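You operate a simulated robot arm through the tools that you are given. There is no shell and no other tool.

You are at the controls of a simulated two-armed robot. One attempt, no reset.

Task
Put one of the metal chunks from the top of the flask bench on the tool tray on the kiln deck. Take the white flask on the top of the steel bench and put it away on the top of the flask bench. Push the grey drawer shut. Put one of the metal bars from the top of the casting bench on the clear plate. Put the blue-banded mould from the top of the casting bench on the top of the cleaning bench. Take the wood block and put it on the top of the steel bench. Put the yellow-banded mould from the front of the furnace top on the brown tile. Put the white cup on the top of the steel stand away on the top of the mould bench. The order is free. Set down upright: blue-banded mould, yellow-banded mould.

Only the result counts: the job must be done as asked and must still hold three seconds after the hand-in. Knocking over, shifting, dropping, spilling or breaking anything else fails it.

Robot
Two 7-joint arms with fingered hands on one trunk, on a base that moves. Base frame: it is fixed to the floor where the robot stands at the start and does not move with it; the origin is under the middle of the robot, x ahead of it, y to its left, z up; the surface under the hand at the start is at about z = 800. Units: mm, degrees, N and s.
The left shoulder is at the start at [30, 119, 969], the right one opposite. With the tool pointing down near the work surface each hand reaches from about 400 to 780 mm from the robot's upright axis, wherever it stands, measured 20 degrees to its own side. Places, roughly: blue-banded mould (6x6x8 cm) [700, -6500, 900]; brown tile (9x9x2 cm) [4800, -2700, 1100]; clear plate (22x17x2 cm) [700, -6000, 800]; grey drawer [300, -3500, 700]; metal bar (11x5x3 cm) [500, -5800, 800]; metal chunk (3x2x2 cm) [900, 0, 800]; tool tray on the kiln deck (13x34 cm) [4080, 1140, 560]; top of the cleaning bench [2600, -7900, 900]; top of the flask bench [600, -700, 800]; top of the mould bench [2400, -5900, 800]; top of the steel bench [700, -2800, 800]; white cup (8x8x6 cm) [5100, -1100, 1000]; white flask (25x21x4 cm) [800, -2900, 800]; wood block (13x9x4 cm) [4900, -2900, 1000]; yellow-banded mould (6x6x8 cm) [4700, -2100, 1100]. Payload 3.8 kg a hand.
The TCP of each hand is the grasp point between the finger pads, 25 mm short of the fingertips. In the tool frame z runs along the fingers and y along their closing line. The gripper opens to 88 mm; its body begins 29 mm behind the TCP. The gripper is a hand of 4 fingers: y runs from the thumb to the fingers, the wrist lies at [-13, -106, -174] in the tool frame.
Orientation is that of the tool frame in the base frame, as a unit quaternion [x, y, z, w]. With the fingers straight down and the wrist toward the robot, the tool's x, y and z point along [0, 1, 0], [1, 0, 0] and [0, 0, -1] of the base frame.

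Tools
- The arms move only by the tool play_rows. It takes "left_commands", "right_commands" or both (then of equal length, played together; a hand with none holds still); each is a list of rows, each an object (a shift or turn left out is 0) with "xyz": the shift along the base's x, y, z in cm, a list of three; "rotation": the turn, a rotation vector about the base's x, y, z in degrees, a list of three. In form: [{"xyz": [x, y, z], "rotation": [rx, ry, rz]}, ...]. A call has 1 to 20 rows; each row shifts and turns the commanded pose from where the row before left it. A row lasts 0.2 s, in which the tool goes at most 50 mm and 8.6 degrees; a call with a longer step from one row to the next is refused whole. A pose out of reach is approached as far as the arm can. The call stops where the force on the tool passes 40 N (or 10 N more than at its start, if that is more) or the arm is blocked; 0.2 s more then pass. In this call time passes only in rows, and 0.2 s behind the last. It gives the time, the measured TCP pose, the force on the tool (base axes), the opening and the grip force at its end, in the units of the frame above (readings bear some noise), with the torque about the TCP (base axes, N m) and any sound that the robot's microphone picked up.
- Cameras (640 x 400 px; columns grow to the right, rows downward): "scene" is now at [44.6, -14.2, 1502.4]; the picture's right is [-0.22, -0.98, -0.00], its down [-0.79, 0.18, -0.59] and it looks along [0.57, -0.13, -0.81] (base axes); focal length 269 px, centre (320, 200). "left" rides on the left gripper at [-64, -83, -98] in its tool frame; the picture's right is [-0.62, -0.37, 0.69], its down [0.71, -0.63, 0.30] and it looks along [0.32, 0.68, 0.65] (tool axes); focal length 265 px, centre (320, 200). "right" rides on the right gripper at [64, -83, -98] in its tool frame; the picture's right is [-0.62, 0.37, -0.69], its down [-0.71, -0.63, 0.30] and it looks along [-0.32, 0.68, 0.65] (tool axes); focal length 265 px, centre (320, 200).
- snapshot(camera): a new picture of that camera. The clock stands still meanwhile.
- lift_body(by): moves the trunk up (or, below 0, down) by that many mm; the arms and the scene camera ride with it, the base frame stays. It gives what a move gives, with no picture.
- steer(legs): drives the robot by 1 to 6 legs, each [ahead, left, turn to the left] in mm, mm and degrees, along the robot's own axes; the way and the turn of a leg run together, so that a leg with both is an arc; at most 1500 mm and 180 degrees a leg. The arms and the cameras ride along, it lands a little off, and it stops where it bumps. It gives what a move gives.
- finger_targets(index, middle, ring, thumb_bend, thumb_turn, hand): sets how far each is bent, from 0 (flat) to 100 (curled in); at 30 the hand is open as for a grip, at 70 the pads meet at the TCP. One left out holds its place. A second passes; each finger stops where it meets its share of the squeeze, and holds until it gets a number again. It is the only way to open and close the hand. It gives what a move gives, with no picture; readings hold the bend of each and the force on the fingers (four entries, about 0 where the hand has none), thumb and palm. thumb_turn goes from beside the hand (0) to across from the fingers (100), as for a grip.
- turn_head(pan, tilt): turns the head with the scene camera to pan (to the left, within 120 degrees either way) and tilt (down, from -29 to 69), counted from straight ahead of the robot. It gives what a move gives.
- point_at(camera, pixels): for up to 12 pixels [column, row] of the newest picture of that camera ("zoom" is the newest enlarged one), the place [x, y, z] in the base frame of the surface seen there, good to about 2 mm, but the place of the scene camera against the robot may be out by one fixed shift of up to 18 mm in any direction. The clock stands still meanwhile.
- enlarge(camera, box): a new picture of the part [left, top, right, bottom] of that camera's present view, enlarged. The clock stands still meanwhile.
- hand_in(): hands the job in; it is judged then, once.

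Unless the task says otherwise, let go and move clear before handing in.

The tools are called after "Request:" as a command line: name --argument value ..., lists and objects as JSON in quotes. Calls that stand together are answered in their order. play_rows: Moves the arms, as the interface text tells. Its arguments: {"type":"object","properties":{"left_commands":{"type":"array","items":{"type":"object","properties":{"xyz":{"type":"array","items":{"type":"number"}},"rotation":{"type":"array","items":{"type":"number"}}}}},"right_commands":{"type":"array","items":{"type":"object","properties":{"xyz":{"type":"array","items":{"type":"number"}},"rotation":{"type":"array","items":{"type":"number"}}}}}},"required":[]} The other tools are called the same way: lift_body (by) moves the trunk up or down; finger_targets (index, middle, ring, thumb_bend, thumb_turn, hand) moves the fingers one by one; steer (legs) drives the base; turn_head (pan, tilt) turns the head that bears the scene camera; snapshot (camera) takes a picture; point_at (camera, pixels) gives the place of the surface under pixels of a picture; enlarge (camera, box) takes an enlarged picture of a part of a camera's view; hand_in () hands the job in.

At the start:

```text
t: 0.0
left_tool_pos: [455.6, -43.8, 994.5]
left_tcp_rot: [0.707, 0.707, 0.0, 0.0]
left_contact_force: [0.0, 0.8, -0.7]
left_ft_torque: [-0.03, 0.01, 0.02]
left_width: 87.6
left_gripper_force: 0.0
left_shape: jaw
left_bend: [30.0, 30.0, 30.0, 30.0, 98.0]
left_finger forces: [0.0, 0.1, 0.0, 0.1, 0.0, 0.0]
right_tool_pos: [420.8, -415.5, 1035.0]
right_tcp_rot: [0.707, 0.707, -0.001, 0.0]
right_contact_force: [-0.2, 0.0, 0.5]
right_ft_torque: [0.0, -0.01, 0.0]
right_width: 87.4
right_gripper_force: 0.0
right_shape: jaw
right_bend: [30.0, 30.0, 30.0, 30.0, 98.0]
right_finger forces: [0.0, 0.1, 0.1, 0.0, 0.1, 0.0]
trunk travel left (down, up): [-125.0, 465.0]
robot x, y, heading: [1.6, 1.6, 0.0]
head pan, tilt (commanded): [-12.6, 53.9]
```

scene: 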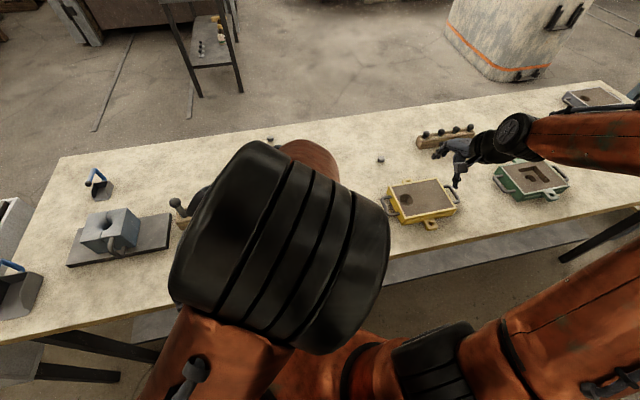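
right: 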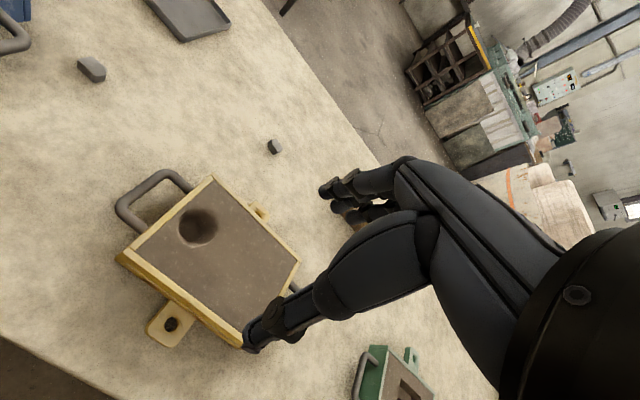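
left: 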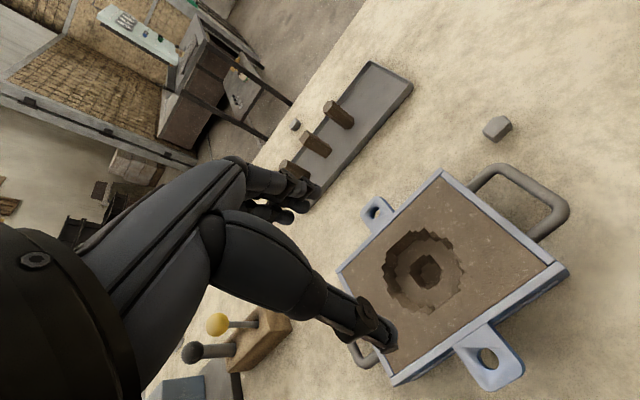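

The start pictures show the flask bench with small metal chunks (scene pixel 380,160 and 270,140; left camera 497,128) beside the flasks. I'll query those places and look around more first.

Request:
point_at --camera "scene" --pixels '[[380, 160], [270, 140], [420, 200], [100, 180], [300, 180], [65, 165], [600, 85], [450, 240]]'

Request:
point_at --camera "left" --pixels '[[497, 128], [295, 125], [340, 115], [450, 280], [520, 200], [410, 80]]'

Request:
point_at --camera "right" --pixels '[[92, 68], [275, 147], [200, 20], [210, 270], [150, 190], [400, 380]]'

```text
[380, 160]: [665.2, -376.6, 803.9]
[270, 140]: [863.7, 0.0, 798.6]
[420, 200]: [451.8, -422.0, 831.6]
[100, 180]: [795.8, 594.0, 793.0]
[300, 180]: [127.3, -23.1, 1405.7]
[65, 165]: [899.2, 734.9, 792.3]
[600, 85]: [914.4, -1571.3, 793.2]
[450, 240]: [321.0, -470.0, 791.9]
```

```text
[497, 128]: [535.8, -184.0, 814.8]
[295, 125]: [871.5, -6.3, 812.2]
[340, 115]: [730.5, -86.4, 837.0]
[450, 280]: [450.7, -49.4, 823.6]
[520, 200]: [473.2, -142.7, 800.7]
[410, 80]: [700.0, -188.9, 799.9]
```

```text
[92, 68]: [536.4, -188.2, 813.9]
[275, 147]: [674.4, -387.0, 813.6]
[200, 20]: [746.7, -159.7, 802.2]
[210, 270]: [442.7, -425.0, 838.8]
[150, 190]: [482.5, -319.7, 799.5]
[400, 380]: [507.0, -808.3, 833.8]
```

The wrist cameras place chunks at about [536,-186,814], [673,-386,813] and [871,-5,812]; scene readings are off by about [+8,-8,+10]. I'll look around with the head to learn the surroundings.

Request:
turn_head --pan 0 --tilt 10

Request:
snapshot --camera "scene"

Request:
turn_head --pan -60 --tilt 10

Request:
snapshot --camera "scene"

Request:
turn_head --pan 60 --tilt 10

Request:
snapshot --camera "scene"

Request:
turn_head --pan -115 --tilt 15

Request:
snapshot --camera "scene"

```text
t: 1.1
left_tool_pos: [455.4, -43.9, 994.7]
left_tcp_rot: [0.707, 0.707, 0.0, 0.001]
left_contact_force: [-0.2, 0.6, 0.0]
left_ft_torque: [-0.02, -0.03, 0.01]
left_width: 87.6
left_gripper_force: 0.2
left_shape: jaw
left_bend: [30.0, 30.0, 30.0, 30.0, 98.0]
left_finger forces: [0.0, 0.0, 0.0, 0.0, 0.0, 0.1]
right_tool_pos: [422.2, -415.0, 1035.2]
right_tcp_rot: [0.707, 0.707, 0.001, 0.0]
right_contact_force: [0.4, 0.5, 0.9]
right_ft_torque: [-0.02, 0.0, 0.01]
right_width: 87.6
right_gripper_force: 0.0
right_shape: jaw
right_bend: [30.0, 30.0, 30.0, 30.0, 98.0]
right_finger forces: [0.1, 0.0, 0.0, 0.1, 0.0, 0.1]
trunk travel left (down, up): [-125.0, 465.0]
robot x, y, heading: [-0.2, -0.3, 0.2]
head pan, tilt (commanded): [0.0, 10.0]
```

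```text
taken
```

scene: 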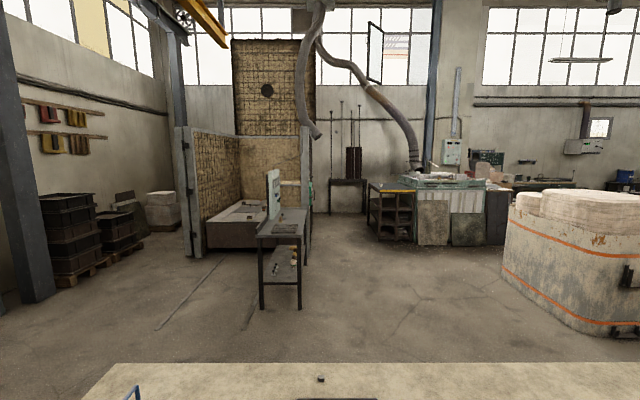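

```text
t: 2.4
left_tool_pos: [456.1, -42.0, 994.0]
left_tcp_rot: [0.707, 0.707, 0.0, 0.0]
left_contact_force: [0.6, -0.7, -0.4]
left_ft_torque: [-0.01, -0.01, 0.01]
left_width: 87.5
left_gripper_force: 0.0
left_shape: jaw
left_bend: [30.0, 30.0, 30.0, 30.0, 98.0]
left_finger forces: [0.0, 0.1, 0.0, 0.1, 0.0, 0.0]
right_tool_pos: [421.6, -414.8, 1033.4]
right_tcp_rot: [0.706, 0.708, 0.0, 0.0]
right_contact_force: [0.4, -0.2, -0.4]
right_ft_torque: [0.02, 0.01, 0.04]
right_width: 87.5
right_gripper_force: 0.1
right_shape: jaw
right_bend: [30.0, 30.0, 30.0, 30.0, 98.0]
right_finger forces: [0.0, 0.1, 0.0, 0.0, 0.0, 0.1]
trunk travel left (down, up): [-125.0, 465.0]
robot x, y, heading: [-1.7, 2.8, -0.0]
head pan, tilt (commanded): [-60.0, 10.0]
```

```text
taken
```

scene: 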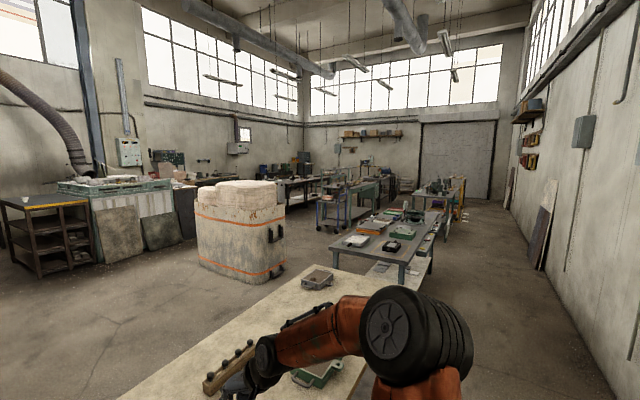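

```text
t: 4.4
left_tool_pos: [455.7, -43.2, 994.6]
left_tcp_rot: [0.707, 0.707, 0.0, 0.0]
left_contact_force: [-0.5, -0.9, -0.1]
left_ft_torque: [0.0, 0.0, 0.0]
left_width: 87.3
left_gripper_force: 0.1
left_shape: jaw
left_bend: [30.0, 30.0, 30.0, 30.0, 98.0]
left_finger forces: [0.0, 0.0, 0.0, 0.0, 0.1, 0.0]
right_tool_pos: [421.0, -413.2, 1034.4]
right_tcp_rot: [0.707, 0.707, 0.001, 0.0]
right_contact_force: [-0.2, -0.1, 0.2]
right_ft_torque: [0.01, -0.01, 0.01]
right_width: 87.7
right_gripper_force: 0.1
right_shape: jaw
right_bend: [30.0, 30.0, 30.0, 30.0, 98.0]
right_finger forces: [0.1, 0.0, 0.0, 0.0, 0.0, 0.1]
trunk travel left (down, up): [-125.0, 465.0]
robot x, y, heading: [1.2, 1.3, -0.0]
head pan, tilt (commanded): [60.0, 10.0]
```

```text
taken
```

scene: 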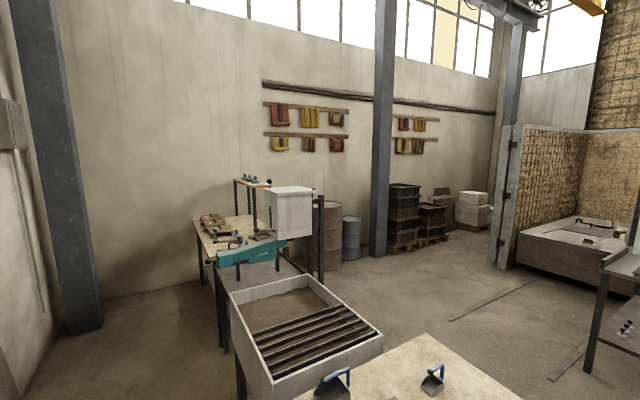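

```text
t: 7.0
left_tool_pos: [456.3, -42.5, 993.8]
left_tcp_rot: [0.707, 0.707, 0.0, 0.0]
left_contact_force: [0.0, 0.1, 0.2]
left_ft_torque: [-0.01, 0.01, -0.01]
left_width: 87.8
left_gripper_force: 0.0
left_shape: jaw
left_bend: [30.0, 30.0, 30.0, 30.0, 98.0]
left_finger forces: [0.1, 0.0, 0.1, 0.0, 0.0, 0.0]
right_tool_pos: [421.0, -414.7, 1035.1]
right_tcp_rot: [0.707, 0.707, 0.0, -0.001]
right_contact_force: [-0.2, 0.4, -0.4]
right_ft_torque: [0.01, -0.01, -0.03]
right_width: 87.8
right_gripper_force: 0.1
right_shape: jaw
right_bend: [30.0, 30.0, 30.0, 30.0, 98.0]
right_finger forces: [0.0, 0.0, 0.1, 0.1, 0.0, 0.0]
trunk travel left (down, up): [-125.0, 465.0]
robot x, y, heading: [-2.2, 0.3, -0.0]
head pan, tilt (commanded): [-115.0, 15.0]
```

```text
taken
```

scene: 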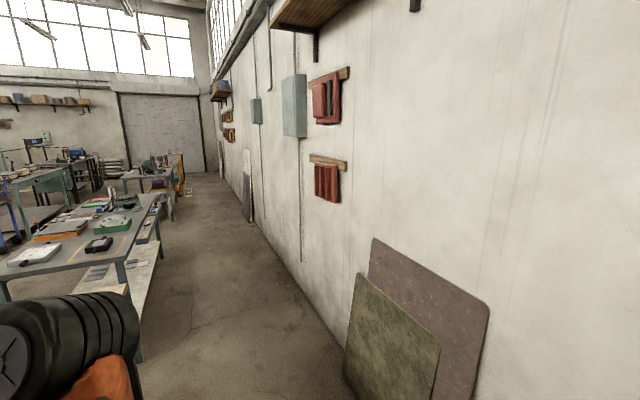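

The views show the layout: flask bench in front, steel bench then casting bench further down to the right, furnace/kiln ahead. I'll re-take the −60° and 0° views and measure bench edges.

Request:
turn_head --pan -55 --tilt 20

Request:
snapshot --camera "scene"

```text
t: 8.3
left_tool_pos: [455.6, -42.7, 995.1]
left_tcp_rot: [0.707, 0.707, 0.001, 0.0]
left_contact_force: [-0.1, 0.4, -0.5]
left_ft_torque: [0.0, -0.01, 0.0]
left_width: 88.0
left_gripper_force: 0.2
left_shape: jaw
left_bend: [30.0, 30.0, 30.0, 30.0, 98.0]
left_finger forces: [0.1, 0.1, 0.0, 0.1, 0.1, 0.0]
right_tool_pos: [423.1, -413.9, 1035.2]
right_tcp_rot: [0.707, 0.707, 0.0, 0.0]
right_contact_force: [-0.3, 0.0, 0.3]
right_ft_torque: [0.0, -0.04, -0.01]
right_width: 87.6
right_gripper_force: 0.1
right_shape: jaw
right_bend: [30.0, 30.0, 30.0, 30.0, 98.0]
right_finger forces: [0.0, 0.1, 0.0, 0.1, 0.1, 0.1]
trunk travel left (down, up): [-125.0, 465.0]
robot x, y, heading: [3.2, -1.4, 0.2]
head pan, tilt (commanded): [-55.0, 20.0]
```

```text
taken
```

scene: 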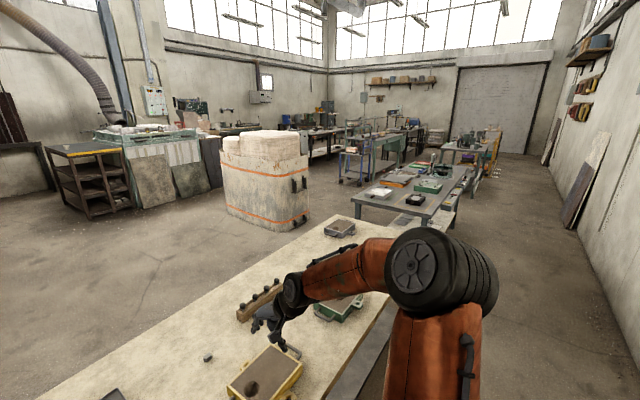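

Request:
point_at --camera "scene" --pixels '[[323, 213], [378, 243], [345, 195], [428, 215], [469, 175], [310, 225], [225, 200], [376, 191], [370, 180], [415, 200], [250, 225], [540, 200]]'

Request:
enlarge --camera "scene" --box '[320, 100, 520, 225]'

Request:
enlarge --camera "scene" --box '[20, 80, 220, 205]'

```text
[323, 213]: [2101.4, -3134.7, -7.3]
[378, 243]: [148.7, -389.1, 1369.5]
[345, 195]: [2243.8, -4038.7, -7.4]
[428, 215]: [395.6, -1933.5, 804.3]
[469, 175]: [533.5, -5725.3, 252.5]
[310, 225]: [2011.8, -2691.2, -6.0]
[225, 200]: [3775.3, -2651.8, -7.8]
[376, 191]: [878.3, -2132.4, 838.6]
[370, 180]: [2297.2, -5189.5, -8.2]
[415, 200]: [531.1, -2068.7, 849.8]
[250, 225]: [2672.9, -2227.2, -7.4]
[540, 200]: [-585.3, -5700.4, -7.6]
```

```text
3.20 times, centred on (420, 162) of scene
```

zoom: 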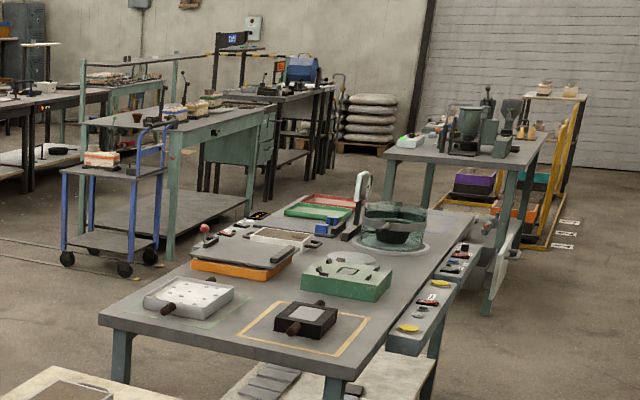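

```text
3.20 times, centred on (120, 142) of scene
```

zoom: 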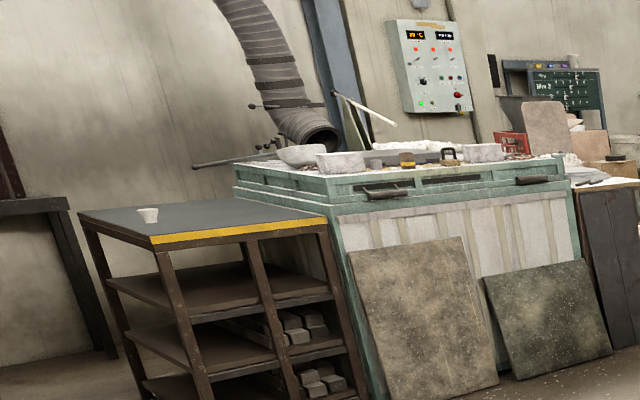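

The white cup sits on the dark stand (zoom 148,215), and an open drawer sticks out of the steel bench's corridor side. I'll zoom again and measure.

Request:
enlarge --camera "scene" --box '[300, 130, 500, 255]'

Request:
point_at --camera "zoom" --pixels '[[250, 195], [365, 205], [295, 160], [300, 140], [160, 220], [410, 265], [480, 190], [490, 225], [440, 120], [185, 250], [80, 290], [190, 120]]'

```text
3.20 times, centred on (400, 192) of scene
```

zoom: 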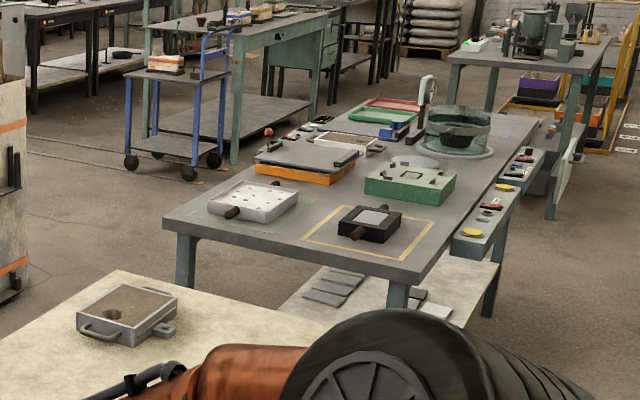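

```text
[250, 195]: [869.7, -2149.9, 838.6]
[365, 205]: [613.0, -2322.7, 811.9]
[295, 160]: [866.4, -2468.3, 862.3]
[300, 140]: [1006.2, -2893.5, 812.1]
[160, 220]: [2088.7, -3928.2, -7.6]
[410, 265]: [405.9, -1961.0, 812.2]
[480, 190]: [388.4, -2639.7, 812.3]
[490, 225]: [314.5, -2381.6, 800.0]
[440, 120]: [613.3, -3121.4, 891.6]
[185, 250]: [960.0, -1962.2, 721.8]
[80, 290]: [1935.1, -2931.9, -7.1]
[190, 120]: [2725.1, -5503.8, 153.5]
```

The white flask in the front (zoom 250,195) is at [870,-2150], but the listed place is [800,-2900]; there's another white-rimmed thing at zoom (345,142). I'll measure that and the drawer area.

Request:
point_at --camera "zoom" --pixels '[[345, 142], [320, 138], [375, 148], [413, 160], [520, 160], [545, 135], [575, 165], [560, 190], [550, 125], [390, 112], [115, 275], [150, 310]]'

Request:
enlarge --camera "scene" --box '[370, 150, 450, 200]'

Request:
enlarge --camera "scene" --box '[430, 140, 510, 190]'

```text
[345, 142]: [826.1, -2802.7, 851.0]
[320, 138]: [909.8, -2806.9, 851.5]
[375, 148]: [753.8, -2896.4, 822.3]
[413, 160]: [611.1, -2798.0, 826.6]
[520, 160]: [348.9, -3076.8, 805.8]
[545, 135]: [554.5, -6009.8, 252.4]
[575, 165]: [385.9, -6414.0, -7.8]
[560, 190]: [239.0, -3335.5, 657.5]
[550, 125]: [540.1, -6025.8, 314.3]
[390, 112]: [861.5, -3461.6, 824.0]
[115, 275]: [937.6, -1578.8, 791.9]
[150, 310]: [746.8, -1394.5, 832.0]
```

```text
8.00 times, centred on (410, 175) of scene
```

zoom: 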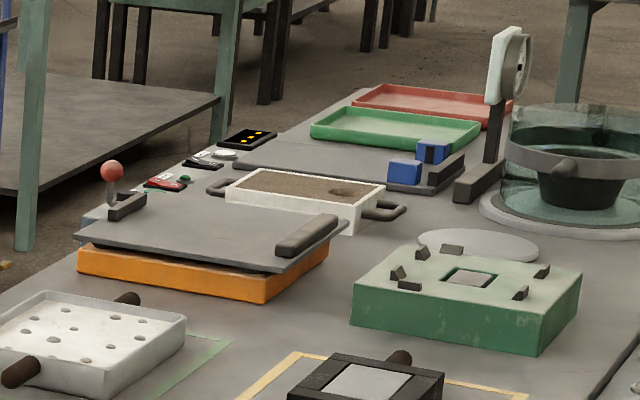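

```text
8.00 times, centred on (470, 165) of scene
```

zoom: 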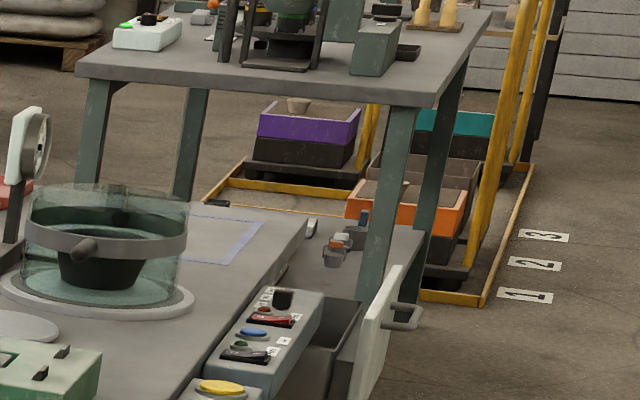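

The white flask is the sand-filled one with handles at zoom (300,190), about [800,-2830]; the grey drawer is open near [250,-3400]. Now I'll inspect the chunks on the flask bench more closely.

Request:
enlarge --camera "right" --box '[0, 0, 320, 200]'

Request:
enlarge --camera "left" --box '[260, 60, 580, 260]'

Request:
point_at --camera "left" --pixels '[[485, 130], [500, 117], [512, 125], [497, 140], [568, 208], [545, 180], [510, 168], [555, 260], [440, 172], [375, 210], [340, 280], [565, 268]]'

Request:
point_at --camera "right" --pixels '[[92, 68], [80, 60], [105, 75], [90, 80], [118, 205], [190, 180], [262, 212], [213, 178], [300, 260], [275, 147], [270, 140], [282, 152]]'

```text
2.00 times, centred on (160, 100) of right
```

zoom: 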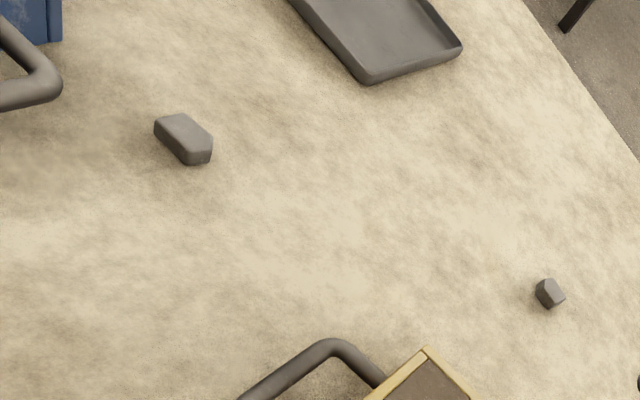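

```text
2.00 times, centred on (420, 160) of left
```

zoom: 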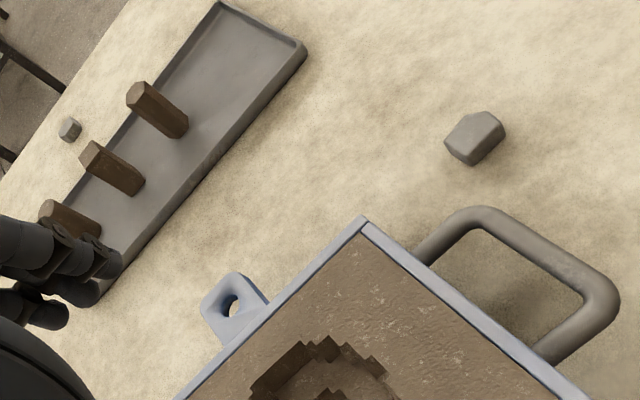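

```text
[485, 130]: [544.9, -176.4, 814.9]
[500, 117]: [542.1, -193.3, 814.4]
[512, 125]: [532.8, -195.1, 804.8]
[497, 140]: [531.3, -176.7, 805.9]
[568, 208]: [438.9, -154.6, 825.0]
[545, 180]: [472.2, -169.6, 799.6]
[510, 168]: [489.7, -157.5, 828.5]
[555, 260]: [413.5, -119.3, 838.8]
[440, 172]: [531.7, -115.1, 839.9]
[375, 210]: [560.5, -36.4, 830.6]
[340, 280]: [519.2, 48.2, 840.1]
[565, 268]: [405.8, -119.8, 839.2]
```

```text
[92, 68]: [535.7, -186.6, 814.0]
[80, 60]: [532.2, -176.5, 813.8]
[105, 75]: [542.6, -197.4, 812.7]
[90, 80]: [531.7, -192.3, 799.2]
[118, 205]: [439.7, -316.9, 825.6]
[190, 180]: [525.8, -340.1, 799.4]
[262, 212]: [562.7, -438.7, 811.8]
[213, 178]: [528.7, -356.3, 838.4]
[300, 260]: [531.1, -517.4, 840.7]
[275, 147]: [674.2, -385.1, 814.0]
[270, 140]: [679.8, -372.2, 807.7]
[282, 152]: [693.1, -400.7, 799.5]
```

Chunk A is centred at about [537,-186], top z≈814, long axis roughly along y tilted ~27°; the blue handle (y≈-160, x≤490) is nearest. I'll swing the left hand out of the way and bring the right hand above the chunk, turned +25°.

Request:
play_rows --left_commands '[{"xyz": [-0.5, 4, 2]}, {"xyz": [-0.5, 4, 2]}, {"xyz": [-0.5, 4, 2]}, {"xyz": [-0.5, 4, 2]}, {"xyz": [-0.5, 4, 2]}, {"xyz": [0, 0, 0]}, {"xyz": [0, 0, 0]}, {"xyz": [0, 0, 0]}]' --right_commands '[{"xyz": [0, 0, 0]}, {"xyz": [1.66, 3.26, -1.5], "rotation": [0, 0, 3.57]}, {"xyz": [1.66, 3.26, -1.5], "rotation": [0, 0, 3.57]}, {"xyz": [1.66, 3.26, -1.5], "rotation": [0, 0, 3.57]}, {"xyz": [1.66, 3.26, -1.5], "rotation": [0, 0, 3.57]}, {"xyz": [1.66, 3.26, -1.5], "rotation": [0, 0, 3.57]}, {"xyz": [1.66, 3.26, -1.5], "rotation": [0, 0, 3.57]}, {"xyz": [1.66, 3.26, -1.5], "rotation": [0, 0, 3.57]}]'

Request:
snapshot --camera "right"

```text
t: 10.2
left_tool_pos: [431.0, 155.8, 1093.0]
left_tcp_rot: [0.707, 0.707, 0.0, -0.001]
left_contact_force: [-0.3, 0.2, 0.2]
left_ft_torque: [0.02, 0.03, 0.03]
left_width: 87.6
left_gripper_force: 0.0
left_shape: jaw
left_bend: [30.0, 30.0, 30.0, 30.0, 98.0]
left_finger forces: [0.0, 0.0, 0.0, 0.0, 0.0, 0.1]
right_tool_pos: [538.9, -185.2, 928.5]
right_tcp_rot: [0.537, 0.844, 0.0, 0.0]
right_contact_force: [0.4, 1.1, 0.5]
right_ft_torque: [-0.03, 0.0, -0.04]
right_width: 87.8
right_gripper_force: 0.1
right_shape: jaw
right_bend: [30.0, 30.0, 30.0, 30.0, 98.0]
right_finger forces: [0.1, 0.2, 0.0, 0.0, 0.0, 0.0]
trunk travel left (down, up): [-125.0, 465.0]
robot x, y, heading: [0.0, 0.3, -0.2]
head pan, tilt (commanded): [-55.0, 20.0]
```

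```text
taken
```

right: 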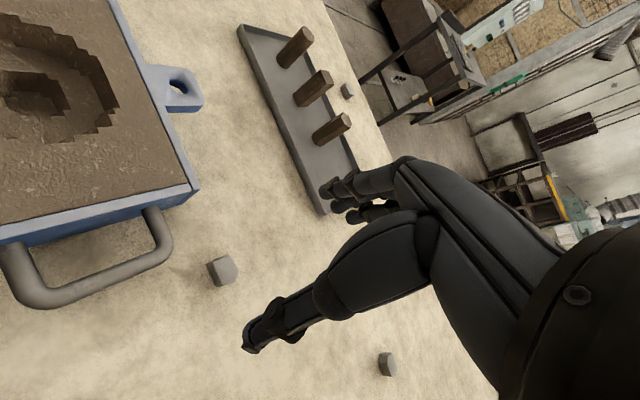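

The chunk now shows at (222,270), almost exactly where the TCP axis projects (226,270). I'll measure it precisely, then descend.

Request:
point_at --camera "right" --pixels '[[222, 270], [210, 264], [232, 260], [237, 268], [217, 285], [214, 270], [228, 278], [222, 262]]'

Request:
enlarge --camera "right" --box '[172, 235, 276, 300]'

```text
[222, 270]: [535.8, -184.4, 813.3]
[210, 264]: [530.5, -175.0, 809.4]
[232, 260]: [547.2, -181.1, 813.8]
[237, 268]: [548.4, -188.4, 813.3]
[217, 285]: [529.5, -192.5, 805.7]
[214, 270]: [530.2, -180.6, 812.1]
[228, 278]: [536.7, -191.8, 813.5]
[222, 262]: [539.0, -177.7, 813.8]
```

```text
6.15 times, centred on (224, 268) of right
```

zoom: 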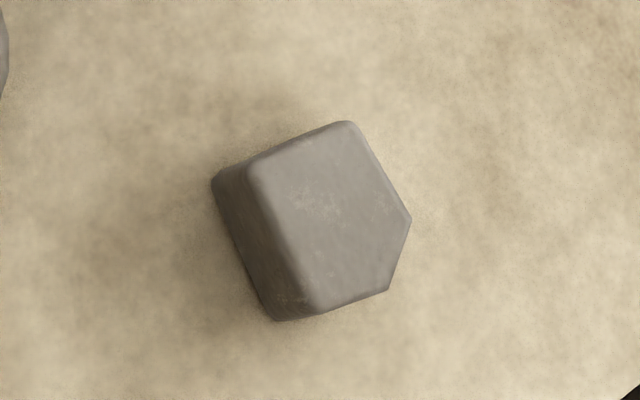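

The top face spans x≈531–547, y≈−174…−200, so its short axis is nearly along x; I'll turn the hand back to about +5°, pre-close the fingers halfway, and go down to z≈850.

Request:
finger_targets --hand "right" --index 48 --middle 48 --ring 48 --thumb_bend 48

Request:
play_rows --right_commands '[{"xyz": [0, 0, -1], "rotation": [0, 0, -7]}, {"xyz": [0, -0.1, -2], "rotation": [0, 0, -7]}, {"xyz": [0, -0.1, -2], "rotation": [0, 0, -6]}, {"xyz": [0, 0, -2]}, {"xyz": [0, 0, -1]}]'

Request:
snapshot --camera "right"

```text
t: 11.2
left_tool_pos: [430.7, 157.0, 1094.4]
left_tcp_rot: [0.706, 0.708, -0.001, -0.001]
left_contact_force: [0.5, -0.4, -0.6]
left_ft_torque: [-0.04, 0.0, -0.01]
left_width: 87.8
left_gripper_force: 0.1
left_shape: jaw
left_bend: [30.0, 30.0, 30.0, 30.0, 98.0]
left_finger forces: [0.0, 0.0, 0.1, 0.0, 0.1, 0.0]
right_tool_pos: [538.5, -185.4, 929.9]
right_tcp_rot: [0.537, 0.843, 0.0, 0.0]
right_contact_force: [0.9, -0.1, 1.1]
right_ft_torque: [-0.04, 0.01, 0.02]
right_width: 46.7
right_gripper_force: 0.0
right_shape: fingers
right_bend: [48.0, 48.0, 48.0, 48.0, 98.0]
right_finger forces: [0.0, 0.1, 0.0, 0.1, 0.0, 0.0]
trunk travel left (down, up): [-125.0, 465.0]
robot x, y, heading: [2.1, 1.4, 0.3]
head pan, tilt (commanded): [-55.0, 20.0]
```

```text
t: 12.3
left_tool_pos: [431.6, 157.3, 1094.1]
left_tcp_rot: [0.707, 0.707, 0.0, 0.001]
left_contact_force: [-0.2, 0.3, -0.6]
left_ft_torque: [0.03, -0.04, 0.02]
left_width: 87.8
left_gripper_force: 0.0
left_shape: jaw
left_bend: [30.0, 30.0, 30.0, 30.0, 98.0]
left_finger forces: [0.0, 0.0, 0.0, 0.1, 0.1, 0.0]
right_tool_pos: [537.2, -187.7, 849.1]
right_tcp_rot: [0.675, 0.737, 0.001, 0.0]
right_contact_force: [1.4, 0.4, -0.3]
right_ft_torque: [-0.01, 0.0, 0.03]
right_width: 46.5
right_gripper_force: 0.1
right_shape: fingers
right_bend: [48.0, 48.0, 48.0, 48.0, 98.0]
right_finger forces: [0.0, 0.0, 0.0, 0.0, 0.1, 0.1]
trunk travel left (down, up): [-125.0, 465.0]
robot x, y, heading: [-0.8, 2.5, 0.2]
head pan, tilt (commanded): [-55.0, 20.0]
```

```text
taken
```

right: 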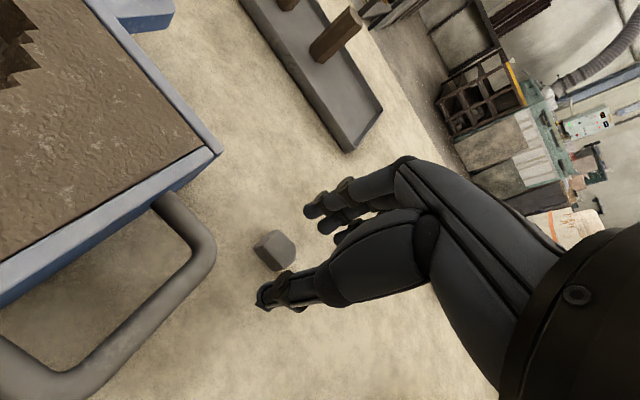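

Chunk sits between thumb (265,297) and fingers (315,212). I'll lower about 22 mm so the tips straddle it just over the table.

Request:
play_rows --right_commands '[{"xyz": [0.1, 0, -1]}, {"xyz": [0, 0, -0.6]}, {"xyz": [0, 0, -0.6]}]'

Request:
snapshot --camera "right"

```text
t: 13.2
left_tool_pos: [430.1, 156.8, 1094.7]
left_tcp_rot: [0.707, 0.707, -0.001, 0.001]
left_contact_force: [0.3, -0.9, -0.3]
left_ft_torque: [0.01, 0.0, 0.03]
left_width: 87.6
left_gripper_force: 0.1
left_shape: jaw
left_bend: [30.0, 30.0, 30.0, 30.0, 98.0]
left_finger forces: [0.1, 0.0, 0.0, 0.1, 0.1, 0.0]
right_tool_pos: [539.2, -188.3, 828.4]
right_tcp_rot: [0.676, 0.737, 0.001, 0.001]
right_contact_force: [0.2, -0.2, 5.6]
right_ft_torque: [0.0, -0.19, 0.0]
right_width: 46.6
right_gripper_force: 2.7
right_shape: fingers
right_bend: [48.0, 48.0, 48.0, 48.0, 98.0]
right_finger forces: [0.1, 4.9, 0.0, 0.0, 0.0, 0.0]
trunk travel left (down, up): [-125.0, 465.0]
robot x, y, heading: [-2.4, -1.6, -0.1]
head pan, tilt (commanded): [-55.0, 20.0]
```

```text
taken
```

right: 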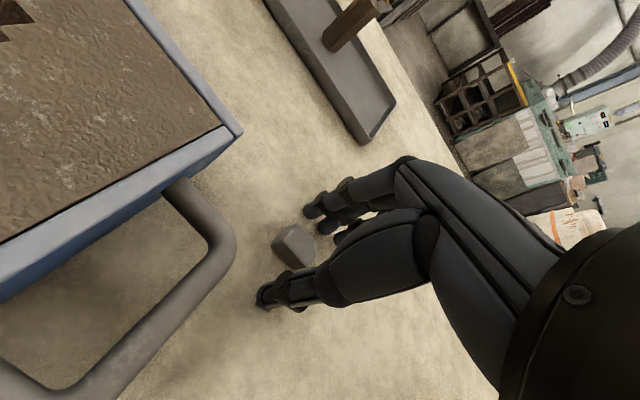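

The middle finger just touched the table (5.6 N up at z 828). I'll lift 3 mm and close on the chunk.

Request:
play_rows --right_commands '[{"xyz": [0, 0, 0.2]}]'

Request:
finger_targets --hand "right" --index 66 --middle 66 --ring 66 --thumb_bend 66

Request:
snapshot --camera "right"

```text
t: 13.6
left_tool_pos: [430.6, 155.5, 1093.4]
left_tcp_rot: [0.707, 0.707, 0.001, 0.001]
left_contact_force: [0.5, 0.1, -1.0]
left_ft_torque: [0.01, -0.01, 0.01]
left_width: 87.4
left_gripper_force: 0.1
left_shape: jaw
left_bend: [30.0, 30.0, 30.0, 30.0, 98.0]
left_finger forces: [0.1, 0.0, 0.0, 0.0, 0.0, 0.0]
right_tool_pos: [537.7, -187.6, 829.5]
right_tcp_rot: [0.675, 0.738, -0.001, 0.0]
right_contact_force: [-0.4, -0.6, 2.0]
right_ft_torque: [0.0, -0.04, -0.04]
right_width: 46.8
right_gripper_force: 0.3
right_shape: fingers
right_bend: [48.0, 48.0, 48.0, 48.0, 98.0]
right_finger forces: [0.0, 1.0, 0.0, 0.0, 0.1, 0.1]
trunk travel left (down, up): [-125.0, 465.0]
robot x, y, heading: [0.5, -1.1, 0.0]
head pan, tilt (commanded): [-55.0, 20.0]
```

```text
t: 14.6
left_tool_pos: [431.4, 156.1, 1093.3]
left_tcp_rot: [0.707, 0.707, 0.0, 0.0]
left_contact_force: [-0.4, 0.8, -0.4]
left_ft_torque: [0.03, 0.01, 0.0]
left_width: 87.6
left_gripper_force: 0.0
left_shape: jaw
left_bend: [30.0, 30.0, 30.0, 30.0, 98.0]
left_finger forces: [0.1, 0.1, 0.0, 0.0, 0.1, 0.0]
right_tool_pos: [538.7, -187.2, 829.9]
right_tcp_rot: [0.676, 0.737, 0.0, 0.0]
right_contact_force: [0.0, -0.4, -0.7]
right_ft_torque: [-0.03, 0.0, -0.03]
right_width: 12.6
right_gripper_force: 1.5
right_shape: fingers
right_bend: [63.0, 66.0, 66.0, 63.0, 97.0]
right_finger forces: [1.5, 0.2, 0.1, 0.0, 1.7, 0.0]
trunk travel left (down, up): [-125.0, 465.0]
robot x, y, heading: [-1.4, 0.3, -0.1]
head pan, tilt (commanded): [-55.0, 20.0]
```

```text
taken
```

right: 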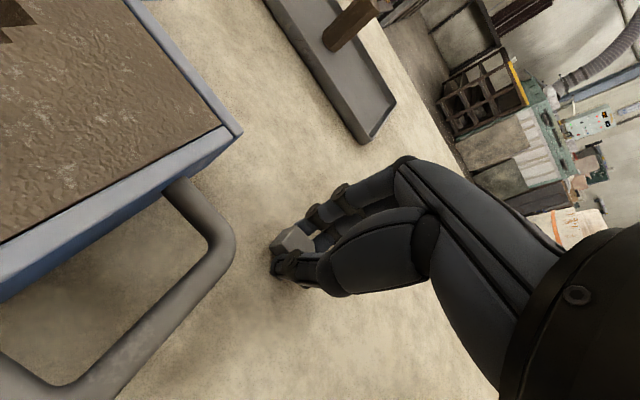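

Index and thumb are bearing on the chunk (1.5 and 1.7 N) at (290,240). I'll look closer before squeezing more.

Request:
enlarge --camera "right" --box '[220, 170, 380, 300]'

Request:
finger_targets --hand "right" --index 75 --thumb_bend 75

Request:
enlarge --camera "right" --box '[220, 170, 380, 300]'

```text
3.08 times, centred on (300, 235) of right
```

zoom: 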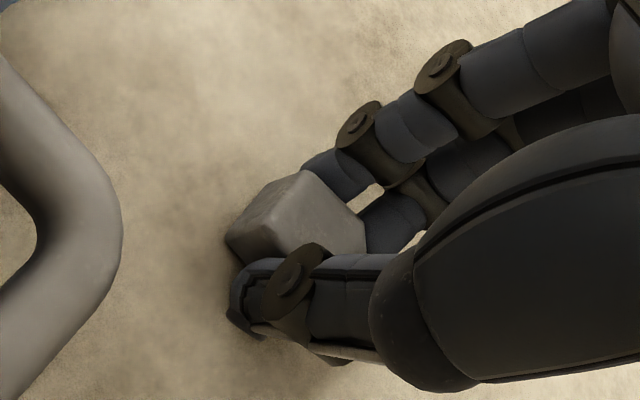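

```text
t: 15.6
left_tool_pos: [430.5, 156.5, 1093.0]
left_tcp_rot: [0.707, 0.707, 0.0, 0.001]
left_contact_force: [-0.2, 0.6, 0.0]
left_ft_torque: [-0.04, 0.02, 0.0]
left_width: 87.7
left_gripper_force: 0.1
left_shape: jaw
left_bend: [30.0, 30.0, 30.0, 30.0, 98.0]
left_finger forces: [0.1, 0.1, 0.1, 0.1, 0.1, 0.0]
right_tool_pos: [539.3, -188.7, 830.1]
right_tcp_rot: [0.676, 0.737, -0.001, 0.0]
right_contact_force: [-0.3, 0.5, -0.1]
right_ft_torque: [-0.01, -0.02, 0.0]
right_width: 10.5
right_gripper_force: 9.0
right_shape: fingers
right_bend: [71.0, 66.0, 66.0, 66.0, 97.0]
right_finger forces: [9.0, 0.2, 0.1, 0.0, 9.3, 0.0]
trunk travel left (down, up): [-125.0, 465.0]
robot x, y, heading: [-1.6, 0.8, 0.1]
head pan, tilt (commanded): [-55.0, 20.0]
```

```text
3.08 times, centred on (300, 235) of right
```

zoom: 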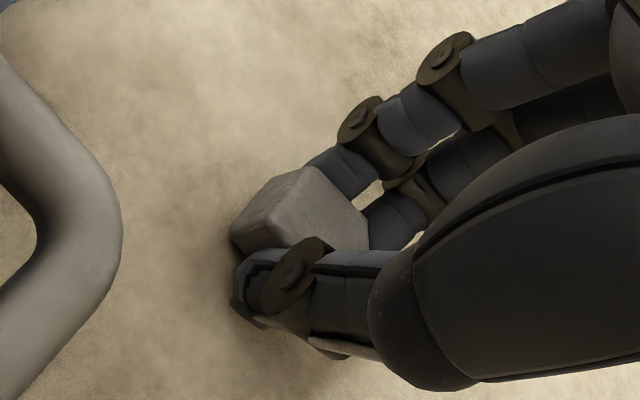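

Index and thumb hold with 9 N. I'll bring the middle finger in as well and then lift.

Request:
finger_targets --hand "right" --middle 76

Request:
play_rows --right_commands '[{"xyz": [0, 0, 1]}, {"xyz": [0, 0, 2]}, {"xyz": [0, 0, 3]}, {"xyz": [0, 0, 4]}]'

Request:
snapshot --camera "right"

```text
t: 16.6
left_tool_pos: [430.7, 157.2, 1094.0]
left_tcp_rot: [0.707, 0.707, 0.0, 0.0]
left_contact_force: [0.4, -0.2, 1.4]
left_ft_torque: [0.03, 0.0, -0.03]
left_width: 87.4
left_gripper_force: 0.1
left_shape: jaw
left_bend: [30.0, 30.0, 30.0, 30.0, 98.0]
left_finger forces: [0.0, 0.0, 0.1, 0.1, 0.1, 0.0]
right_tool_pos: [539.4, -188.6, 829.0]
right_tcp_rot: [0.676, 0.737, 0.0, 0.0]
right_contact_force: [0.2, 0.3, -0.4]
right_ft_torque: [0.01, -0.03, 0.0]
right_width: 9.6
right_gripper_force: 11.9
right_shape: fingers
right_bend: [73.0, 75.0, 66.0, 65.0, 94.0]
right_finger forces: [8.2, 4.3, 0.1, 0.0, 11.7, 0.0]
trunk travel left (down, up): [-125.0, 465.0]
robot x, y, heading: [1.3, 2.9, 0.0]
head pan, tilt (commanded): [-55.0, 20.0]
```

```text
t: 17.6
left_tool_pos: [430.1, 156.3, 1093.7]
left_tcp_rot: [0.707, 0.707, -0.001, 0.0]
left_contact_force: [0.0, -0.2, 0.0]
left_ft_torque: [0.0, 0.02, -0.02]
left_width: 87.4
left_gripper_force: 0.2
left_shape: jaw
left_bend: [30.0, 30.0, 30.0, 30.0, 98.0]
left_finger forces: [0.1, 0.0, 0.1, 0.1, 0.0, 0.0]
right_tool_pos: [537.9, -187.5, 930.1]
right_tcp_rot: [0.676, 0.737, -0.001, 0.0]
right_contact_force: [0.6, -1.2, -0.8]
right_ft_torque: [-0.02, -0.02, 0.01]
right_width: 9.2
right_gripper_force: 10.7
right_shape: fingers
right_bend: [73.0, 76.0, 66.0, 65.0, 94.0]
right_finger forces: [7.7, 3.2, 0.0, 0.0, 10.4, 0.0]
trunk travel left (down, up): [-125.0, 465.0]
robot x, y, heading: [0.7, -1.9, 0.1]
head pan, tilt (commanded): [-55.0, 20.0]
```

```text
taken
```

right: 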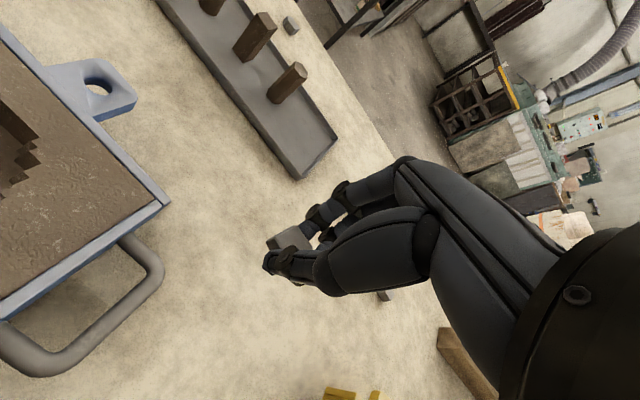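

The chunk is lifted in the right hand (10 N grip, chunk visible at (290,240)). I'll raise and retract both hands, then look along the corridor.

Request:
play_rows --left_commands '[{"xyz": [-1, 0, 0]}, {"xyz": [-1, 0, 0]}, {"xyz": [-1, 0, 0]}, {"xyz": [0, 0, 0]}, {"xyz": [0, 0, 0]}]' --right_commands '[{"xyz": [-2, -2, 4]}, {"xyz": [-2, -2, 4]}, {"xyz": [-3, -2, 3]}, {"xyz": [-3, -2, 3]}, {"xyz": [-3, -2, 2]}]'

Request:
turn_head --pan -90 --tilt 25

Request:
snapshot --camera "scene"

Request:
point_at --camera "scene" --pixels '[[300, 380], [400, 380], [350, 250], [420, 250], [470, 250], [530, 300], [320, 180], [380, 180], [420, 180], [340, 140], [370, 140], [560, 380]]'

```text
t: 18.8
left_tool_pos: [399.9, 156.0, 1094.3]
left_tcp_rot: [0.707, 0.707, 0.0, 0.0]
left_contact_force: [-0.4, -1.4, 0.3]
left_ft_torque: [0.03, -0.05, 0.07]
left_width: 87.4
left_gripper_force: 0.2
left_shape: jaw
left_bend: [30.0, 30.0, 30.0, 30.0, 98.0]
left_finger forces: [0.0, 0.0, 0.1, 0.0, 0.0, 0.0]
right_tool_pos: [408.5, -288.4, 1088.6]
right_tcp_rot: [0.675, 0.737, 0.0, 0.001]
right_contact_force: [0.2, -0.3, -0.6]
right_ft_torque: [0.03, -0.01, 0.03]
right_width: 8.6
right_gripper_force: 9.9
right_shape: fingers
right_bend: [73.0, 76.0, 66.0, 65.0, 95.0]
right_finger forces: [7.7, 2.5, 0.1, 0.1, 9.6, 0.0]
trunk travel left (down, up): [-125.0, 465.0]
robot x, y, heading: [0.5, 0.5, -0.2]
head pan, tilt (commanded): [-55.0, 20.0]
```

```text
t: 19.8
left_tool_pos: [400.1, 156.5, 1093.8]
left_tcp_rot: [0.707, 0.707, 0.0, -0.001]
left_contact_force: [0.0, -0.2, -1.0]
left_ft_torque: [0.04, 0.05, 0.05]
left_width: 87.5
left_gripper_force: 0.1
left_shape: jaw
left_bend: [30.0, 30.0, 30.0, 30.0, 98.0]
left_finger forces: [0.1, 0.1, 0.0, 0.0, 0.0, 0.0]
right_tool_pos: [408.8, -288.7, 1089.3]
right_tcp_rot: [0.676, 0.737, 0.0, 0.0]
right_contact_force: [0.1, 0.9, -0.4]
right_ft_torque: [-0.01, -0.02, 0.02]
right_width: 8.4
right_gripper_force: 10.3
right_shape: fingers
right_bend: [73.0, 76.0, 66.0, 65.0, 95.0]
right_finger forces: [7.7, 2.2, 0.0, 0.0, 9.5, 0.0]
trunk travel left (down, up): [-125.0, 465.0]
robot x, y, heading: [4.1, 1.5, 0.0]
head pan, tilt (commanded): [-90.0, 25.0]
```

```text
taken
```

scene: 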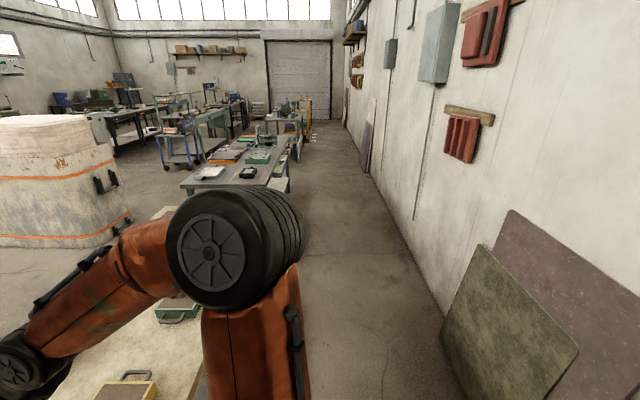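

```text
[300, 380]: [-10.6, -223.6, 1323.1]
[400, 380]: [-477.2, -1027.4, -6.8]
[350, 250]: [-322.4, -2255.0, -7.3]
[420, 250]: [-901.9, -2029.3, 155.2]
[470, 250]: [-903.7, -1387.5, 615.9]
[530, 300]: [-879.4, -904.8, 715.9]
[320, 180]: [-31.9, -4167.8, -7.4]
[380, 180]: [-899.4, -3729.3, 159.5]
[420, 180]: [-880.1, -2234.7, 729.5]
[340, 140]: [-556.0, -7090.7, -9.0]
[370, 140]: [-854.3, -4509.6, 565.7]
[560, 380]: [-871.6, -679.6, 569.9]
```

Corridor is clear from the benches (x≈290–400) to the wall (x≈−900). I'll back off 200 mm and strafe right 1500 mm, then look again.

Request:
steer --legs '[[-200, 0, 0], [0, -1500, 0]]'

Request:
turn_head --pan -45 --tilt 30

Request:
snapshot --camera "scene"

```text
t: 28.4
left_tool_pos: [193.0, -1358.4, 1093.8]
left_tcp_rot: [0.711, 0.703, -0.001, 0.0]
left_contact_force: [-1.0, -1.1, 0.1]
left_ft_torque: [-0.01, 0.03, 0.01]
left_width: 87.7
left_gripper_force: 0.1
left_shape: jaw
left_bend: [30.0, 30.0, 30.0, 30.0, 98.0]
left_finger forces: [0.0, 0.0, 0.0, 0.0, 0.0, 0.0]
right_tool_pos: [196.5, -1803.0, 1088.1]
right_tcp_rot: [0.679, 0.734, 0.001, 0.0]
right_contact_force: [-0.3, -0.2, -0.7]
right_ft_torque: [-0.01, -0.01, 0.01]
right_width: 7.8
right_gripper_force: 9.3
right_shape: fingers
right_bend: [74.0, 76.0, 66.0, 66.0, 95.0]
right_finger forces: [7.7, 2.1, 0.0, 0.1, 9.2, 0.0]
trunk travel left (down, up): [-125.0, 465.0]
robot x, y, heading: [-209.6, -1510.2, -0.8]
head pan, tilt (commanded): [-90.0, 25.0]
```

```text
t: 29.6
left_tool_pos: [193.5, -1357.5, 1093.8]
left_tcp_rot: [0.711, 0.703, 0.0, -0.001]
left_contact_force: [-1.2, -0.7, -0.3]
left_ft_torque: [0.03, 0.01, 0.01]
left_width: 87.9
left_gripper_force: 0.1
left_shape: jaw
left_bend: [30.0, 30.0, 30.0, 30.0, 98.0]
left_finger forces: [0.0, 0.1, 0.0, 0.1, 0.0, 0.1]
right_tool_pos: [197.1, -1802.4, 1088.3]
right_tcp_rot: [0.679, 0.734, 0.001, 0.0]
right_contact_force: [-0.1, 0.1, -0.6]
right_ft_torque: [0.01, 0.02, 0.03]
right_width: 7.6
right_gripper_force: 9.2
right_shape: fingers
right_bend: [74.0, 76.0, 66.0, 66.0, 95.0]
right_finger forces: [7.8, 2.0, 0.0, 0.0, 9.2, 0.0]
trunk travel left (down, up): [-125.0, 465.0]
robot x, y, heading: [-207.2, -1514.6, -0.5]
head pan, tilt (commanded): [-45.0, 30.0]
```

```text
taken
```

scene: 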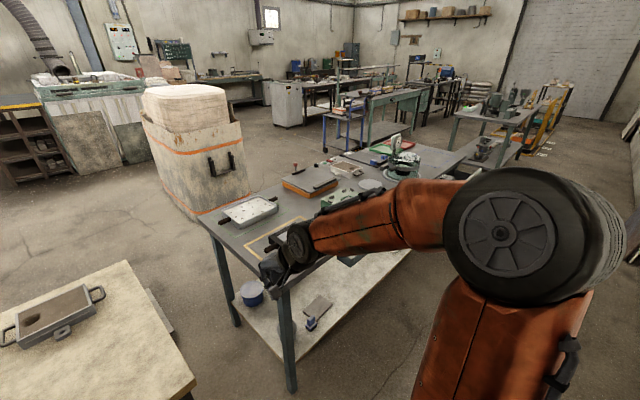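

The grip width is slowly shrinking (9.2→7.6 mm), so I'll check the chunk in the right hand, and measure the gap between the two benches.

Request:
enlarge --camera "right" --box '[220, 170, 380, 300]'

Request:
point_at --camera "scene" --pixels '[[124, 268], [190, 375], [160, 325], [198, 215], [215, 300], [290, 385], [170, 400], [240, 380], [190, 215], [250, 190], [145, 150], [110, 200]]'

```text
3.08 times, centred on (300, 235) of right
```

zoom: 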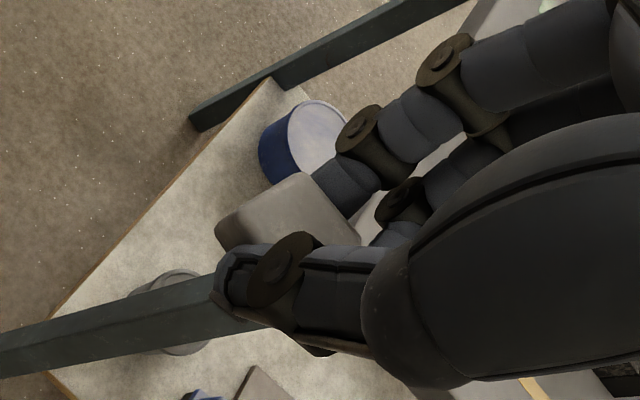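

```text
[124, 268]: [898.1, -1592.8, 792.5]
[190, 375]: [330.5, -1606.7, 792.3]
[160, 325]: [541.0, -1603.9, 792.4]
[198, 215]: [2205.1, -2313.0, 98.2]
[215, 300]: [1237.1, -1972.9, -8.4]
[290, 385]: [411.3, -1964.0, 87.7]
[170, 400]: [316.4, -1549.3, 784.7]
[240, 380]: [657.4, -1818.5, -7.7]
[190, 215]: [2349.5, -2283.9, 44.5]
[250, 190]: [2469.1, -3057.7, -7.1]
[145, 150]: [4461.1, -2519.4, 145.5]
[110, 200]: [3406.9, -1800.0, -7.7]
```

The chunk is still firmly pinched (zoom 285,215). The bench gap is only ~355 mm (y −1605…−1960), so I'll continue down the corridor and look at the drawer.

Request:
steer --legs '[[0, -1500, 0]]'

Request:
turn_head --pan -20 --tilt 50

Request:
snapshot --camera "scene"

Request:
snapshot --camera "right"

Request:
snapshot --camera "left"

```text
t: 37.0
left_tool_pos: [178.3, -2868.7, 1093.4]
left_tcp_rot: [0.71, 0.704, 0.0, 0.0]
left_contact_force: [0.1, -0.4, 0.5]
left_ft_torque: [0.03, 0.0, 0.02]
left_width: 87.4
left_gripper_force: 0.2
left_shape: jaw
left_bend: [30.0, 30.0, 30.0, 30.0, 98.0]
left_finger forces: [0.0, 0.1, 0.0, 0.0, 0.0, 0.0]
right_tool_pos: [183.1, -3315.5, 1087.7]
right_tcp_rot: [0.68, 0.734, 0.0, 0.0]
right_contact_force: [0.0, 0.2, 0.0]
right_ft_torque: [-0.02, -0.02, 0.03]
right_width: 7.7
right_gripper_force: 8.8
right_shape: fingers
right_bend: [74.0, 76.0, 66.0, 66.0, 95.0]
right_finger forces: [7.7, 2.1, 0.0, 0.1, 9.2, 0.0]
trunk travel left (down, up): [-125.0, 465.0]
robot x, y, heading: [-221.4, -3022.8, -0.4]
head pan, tilt (commanded): [-45.0, 30.0]
```

```text
t: 37.9
left_tool_pos: [177.8, -2869.7, 1094.6]
left_tcp_rot: [0.71, 0.705, 0.0, 0.0]
left_contact_force: [0.0, -0.2, 0.2]
left_ft_torque: [-0.02, 0.03, 0.0]
left_width: 87.7
left_gripper_force: 0.0
left_shape: jaw
left_bend: [30.0, 30.0, 30.0, 30.0, 98.0]
left_finger forces: [0.1, 0.0, 0.1, 0.0, 0.0, 0.0]
right_tool_pos: [183.3, -3313.9, 1089.3]
right_tcp_rot: [0.679, 0.734, -0.001, 0.0]
right_contact_force: [0.7, 0.0, -0.2]
right_ft_torque: [0.01, -0.01, -0.01]
right_width: 7.8
right_gripper_force: 9.5
right_shape: fingers
right_bend: [74.0, 76.0, 66.0, 66.0, 95.0]
right_finger forces: [7.8, 2.1, 0.1, 0.0, 9.2, 0.0]
trunk travel left (down, up): [-125.0, 465.0]
robot x, y, heading: [-220.8, -3019.4, -0.3]
head pan, tilt (commanded): [-20.0, 50.0]
```

```text
taken
```

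scene: 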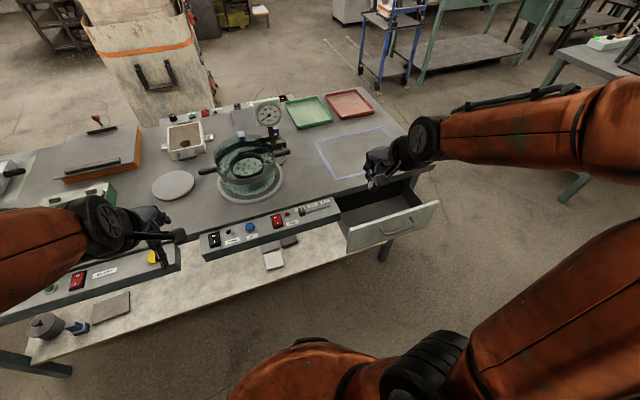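

```text
taken
```

right: 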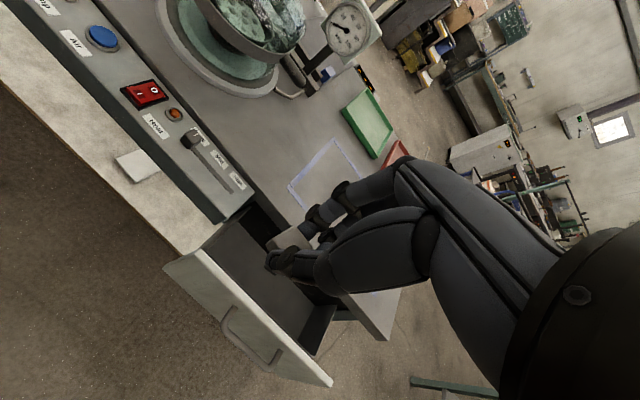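

```text
taken
```

left: 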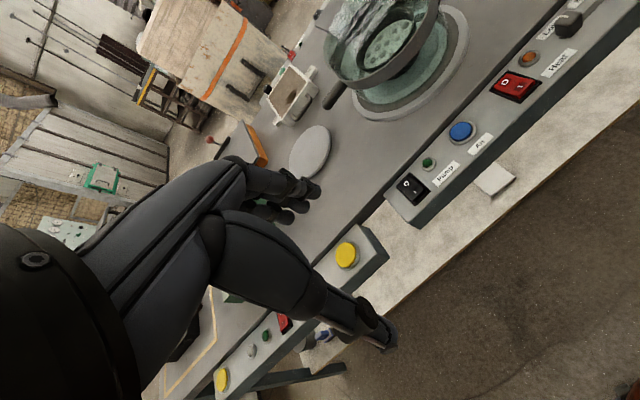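

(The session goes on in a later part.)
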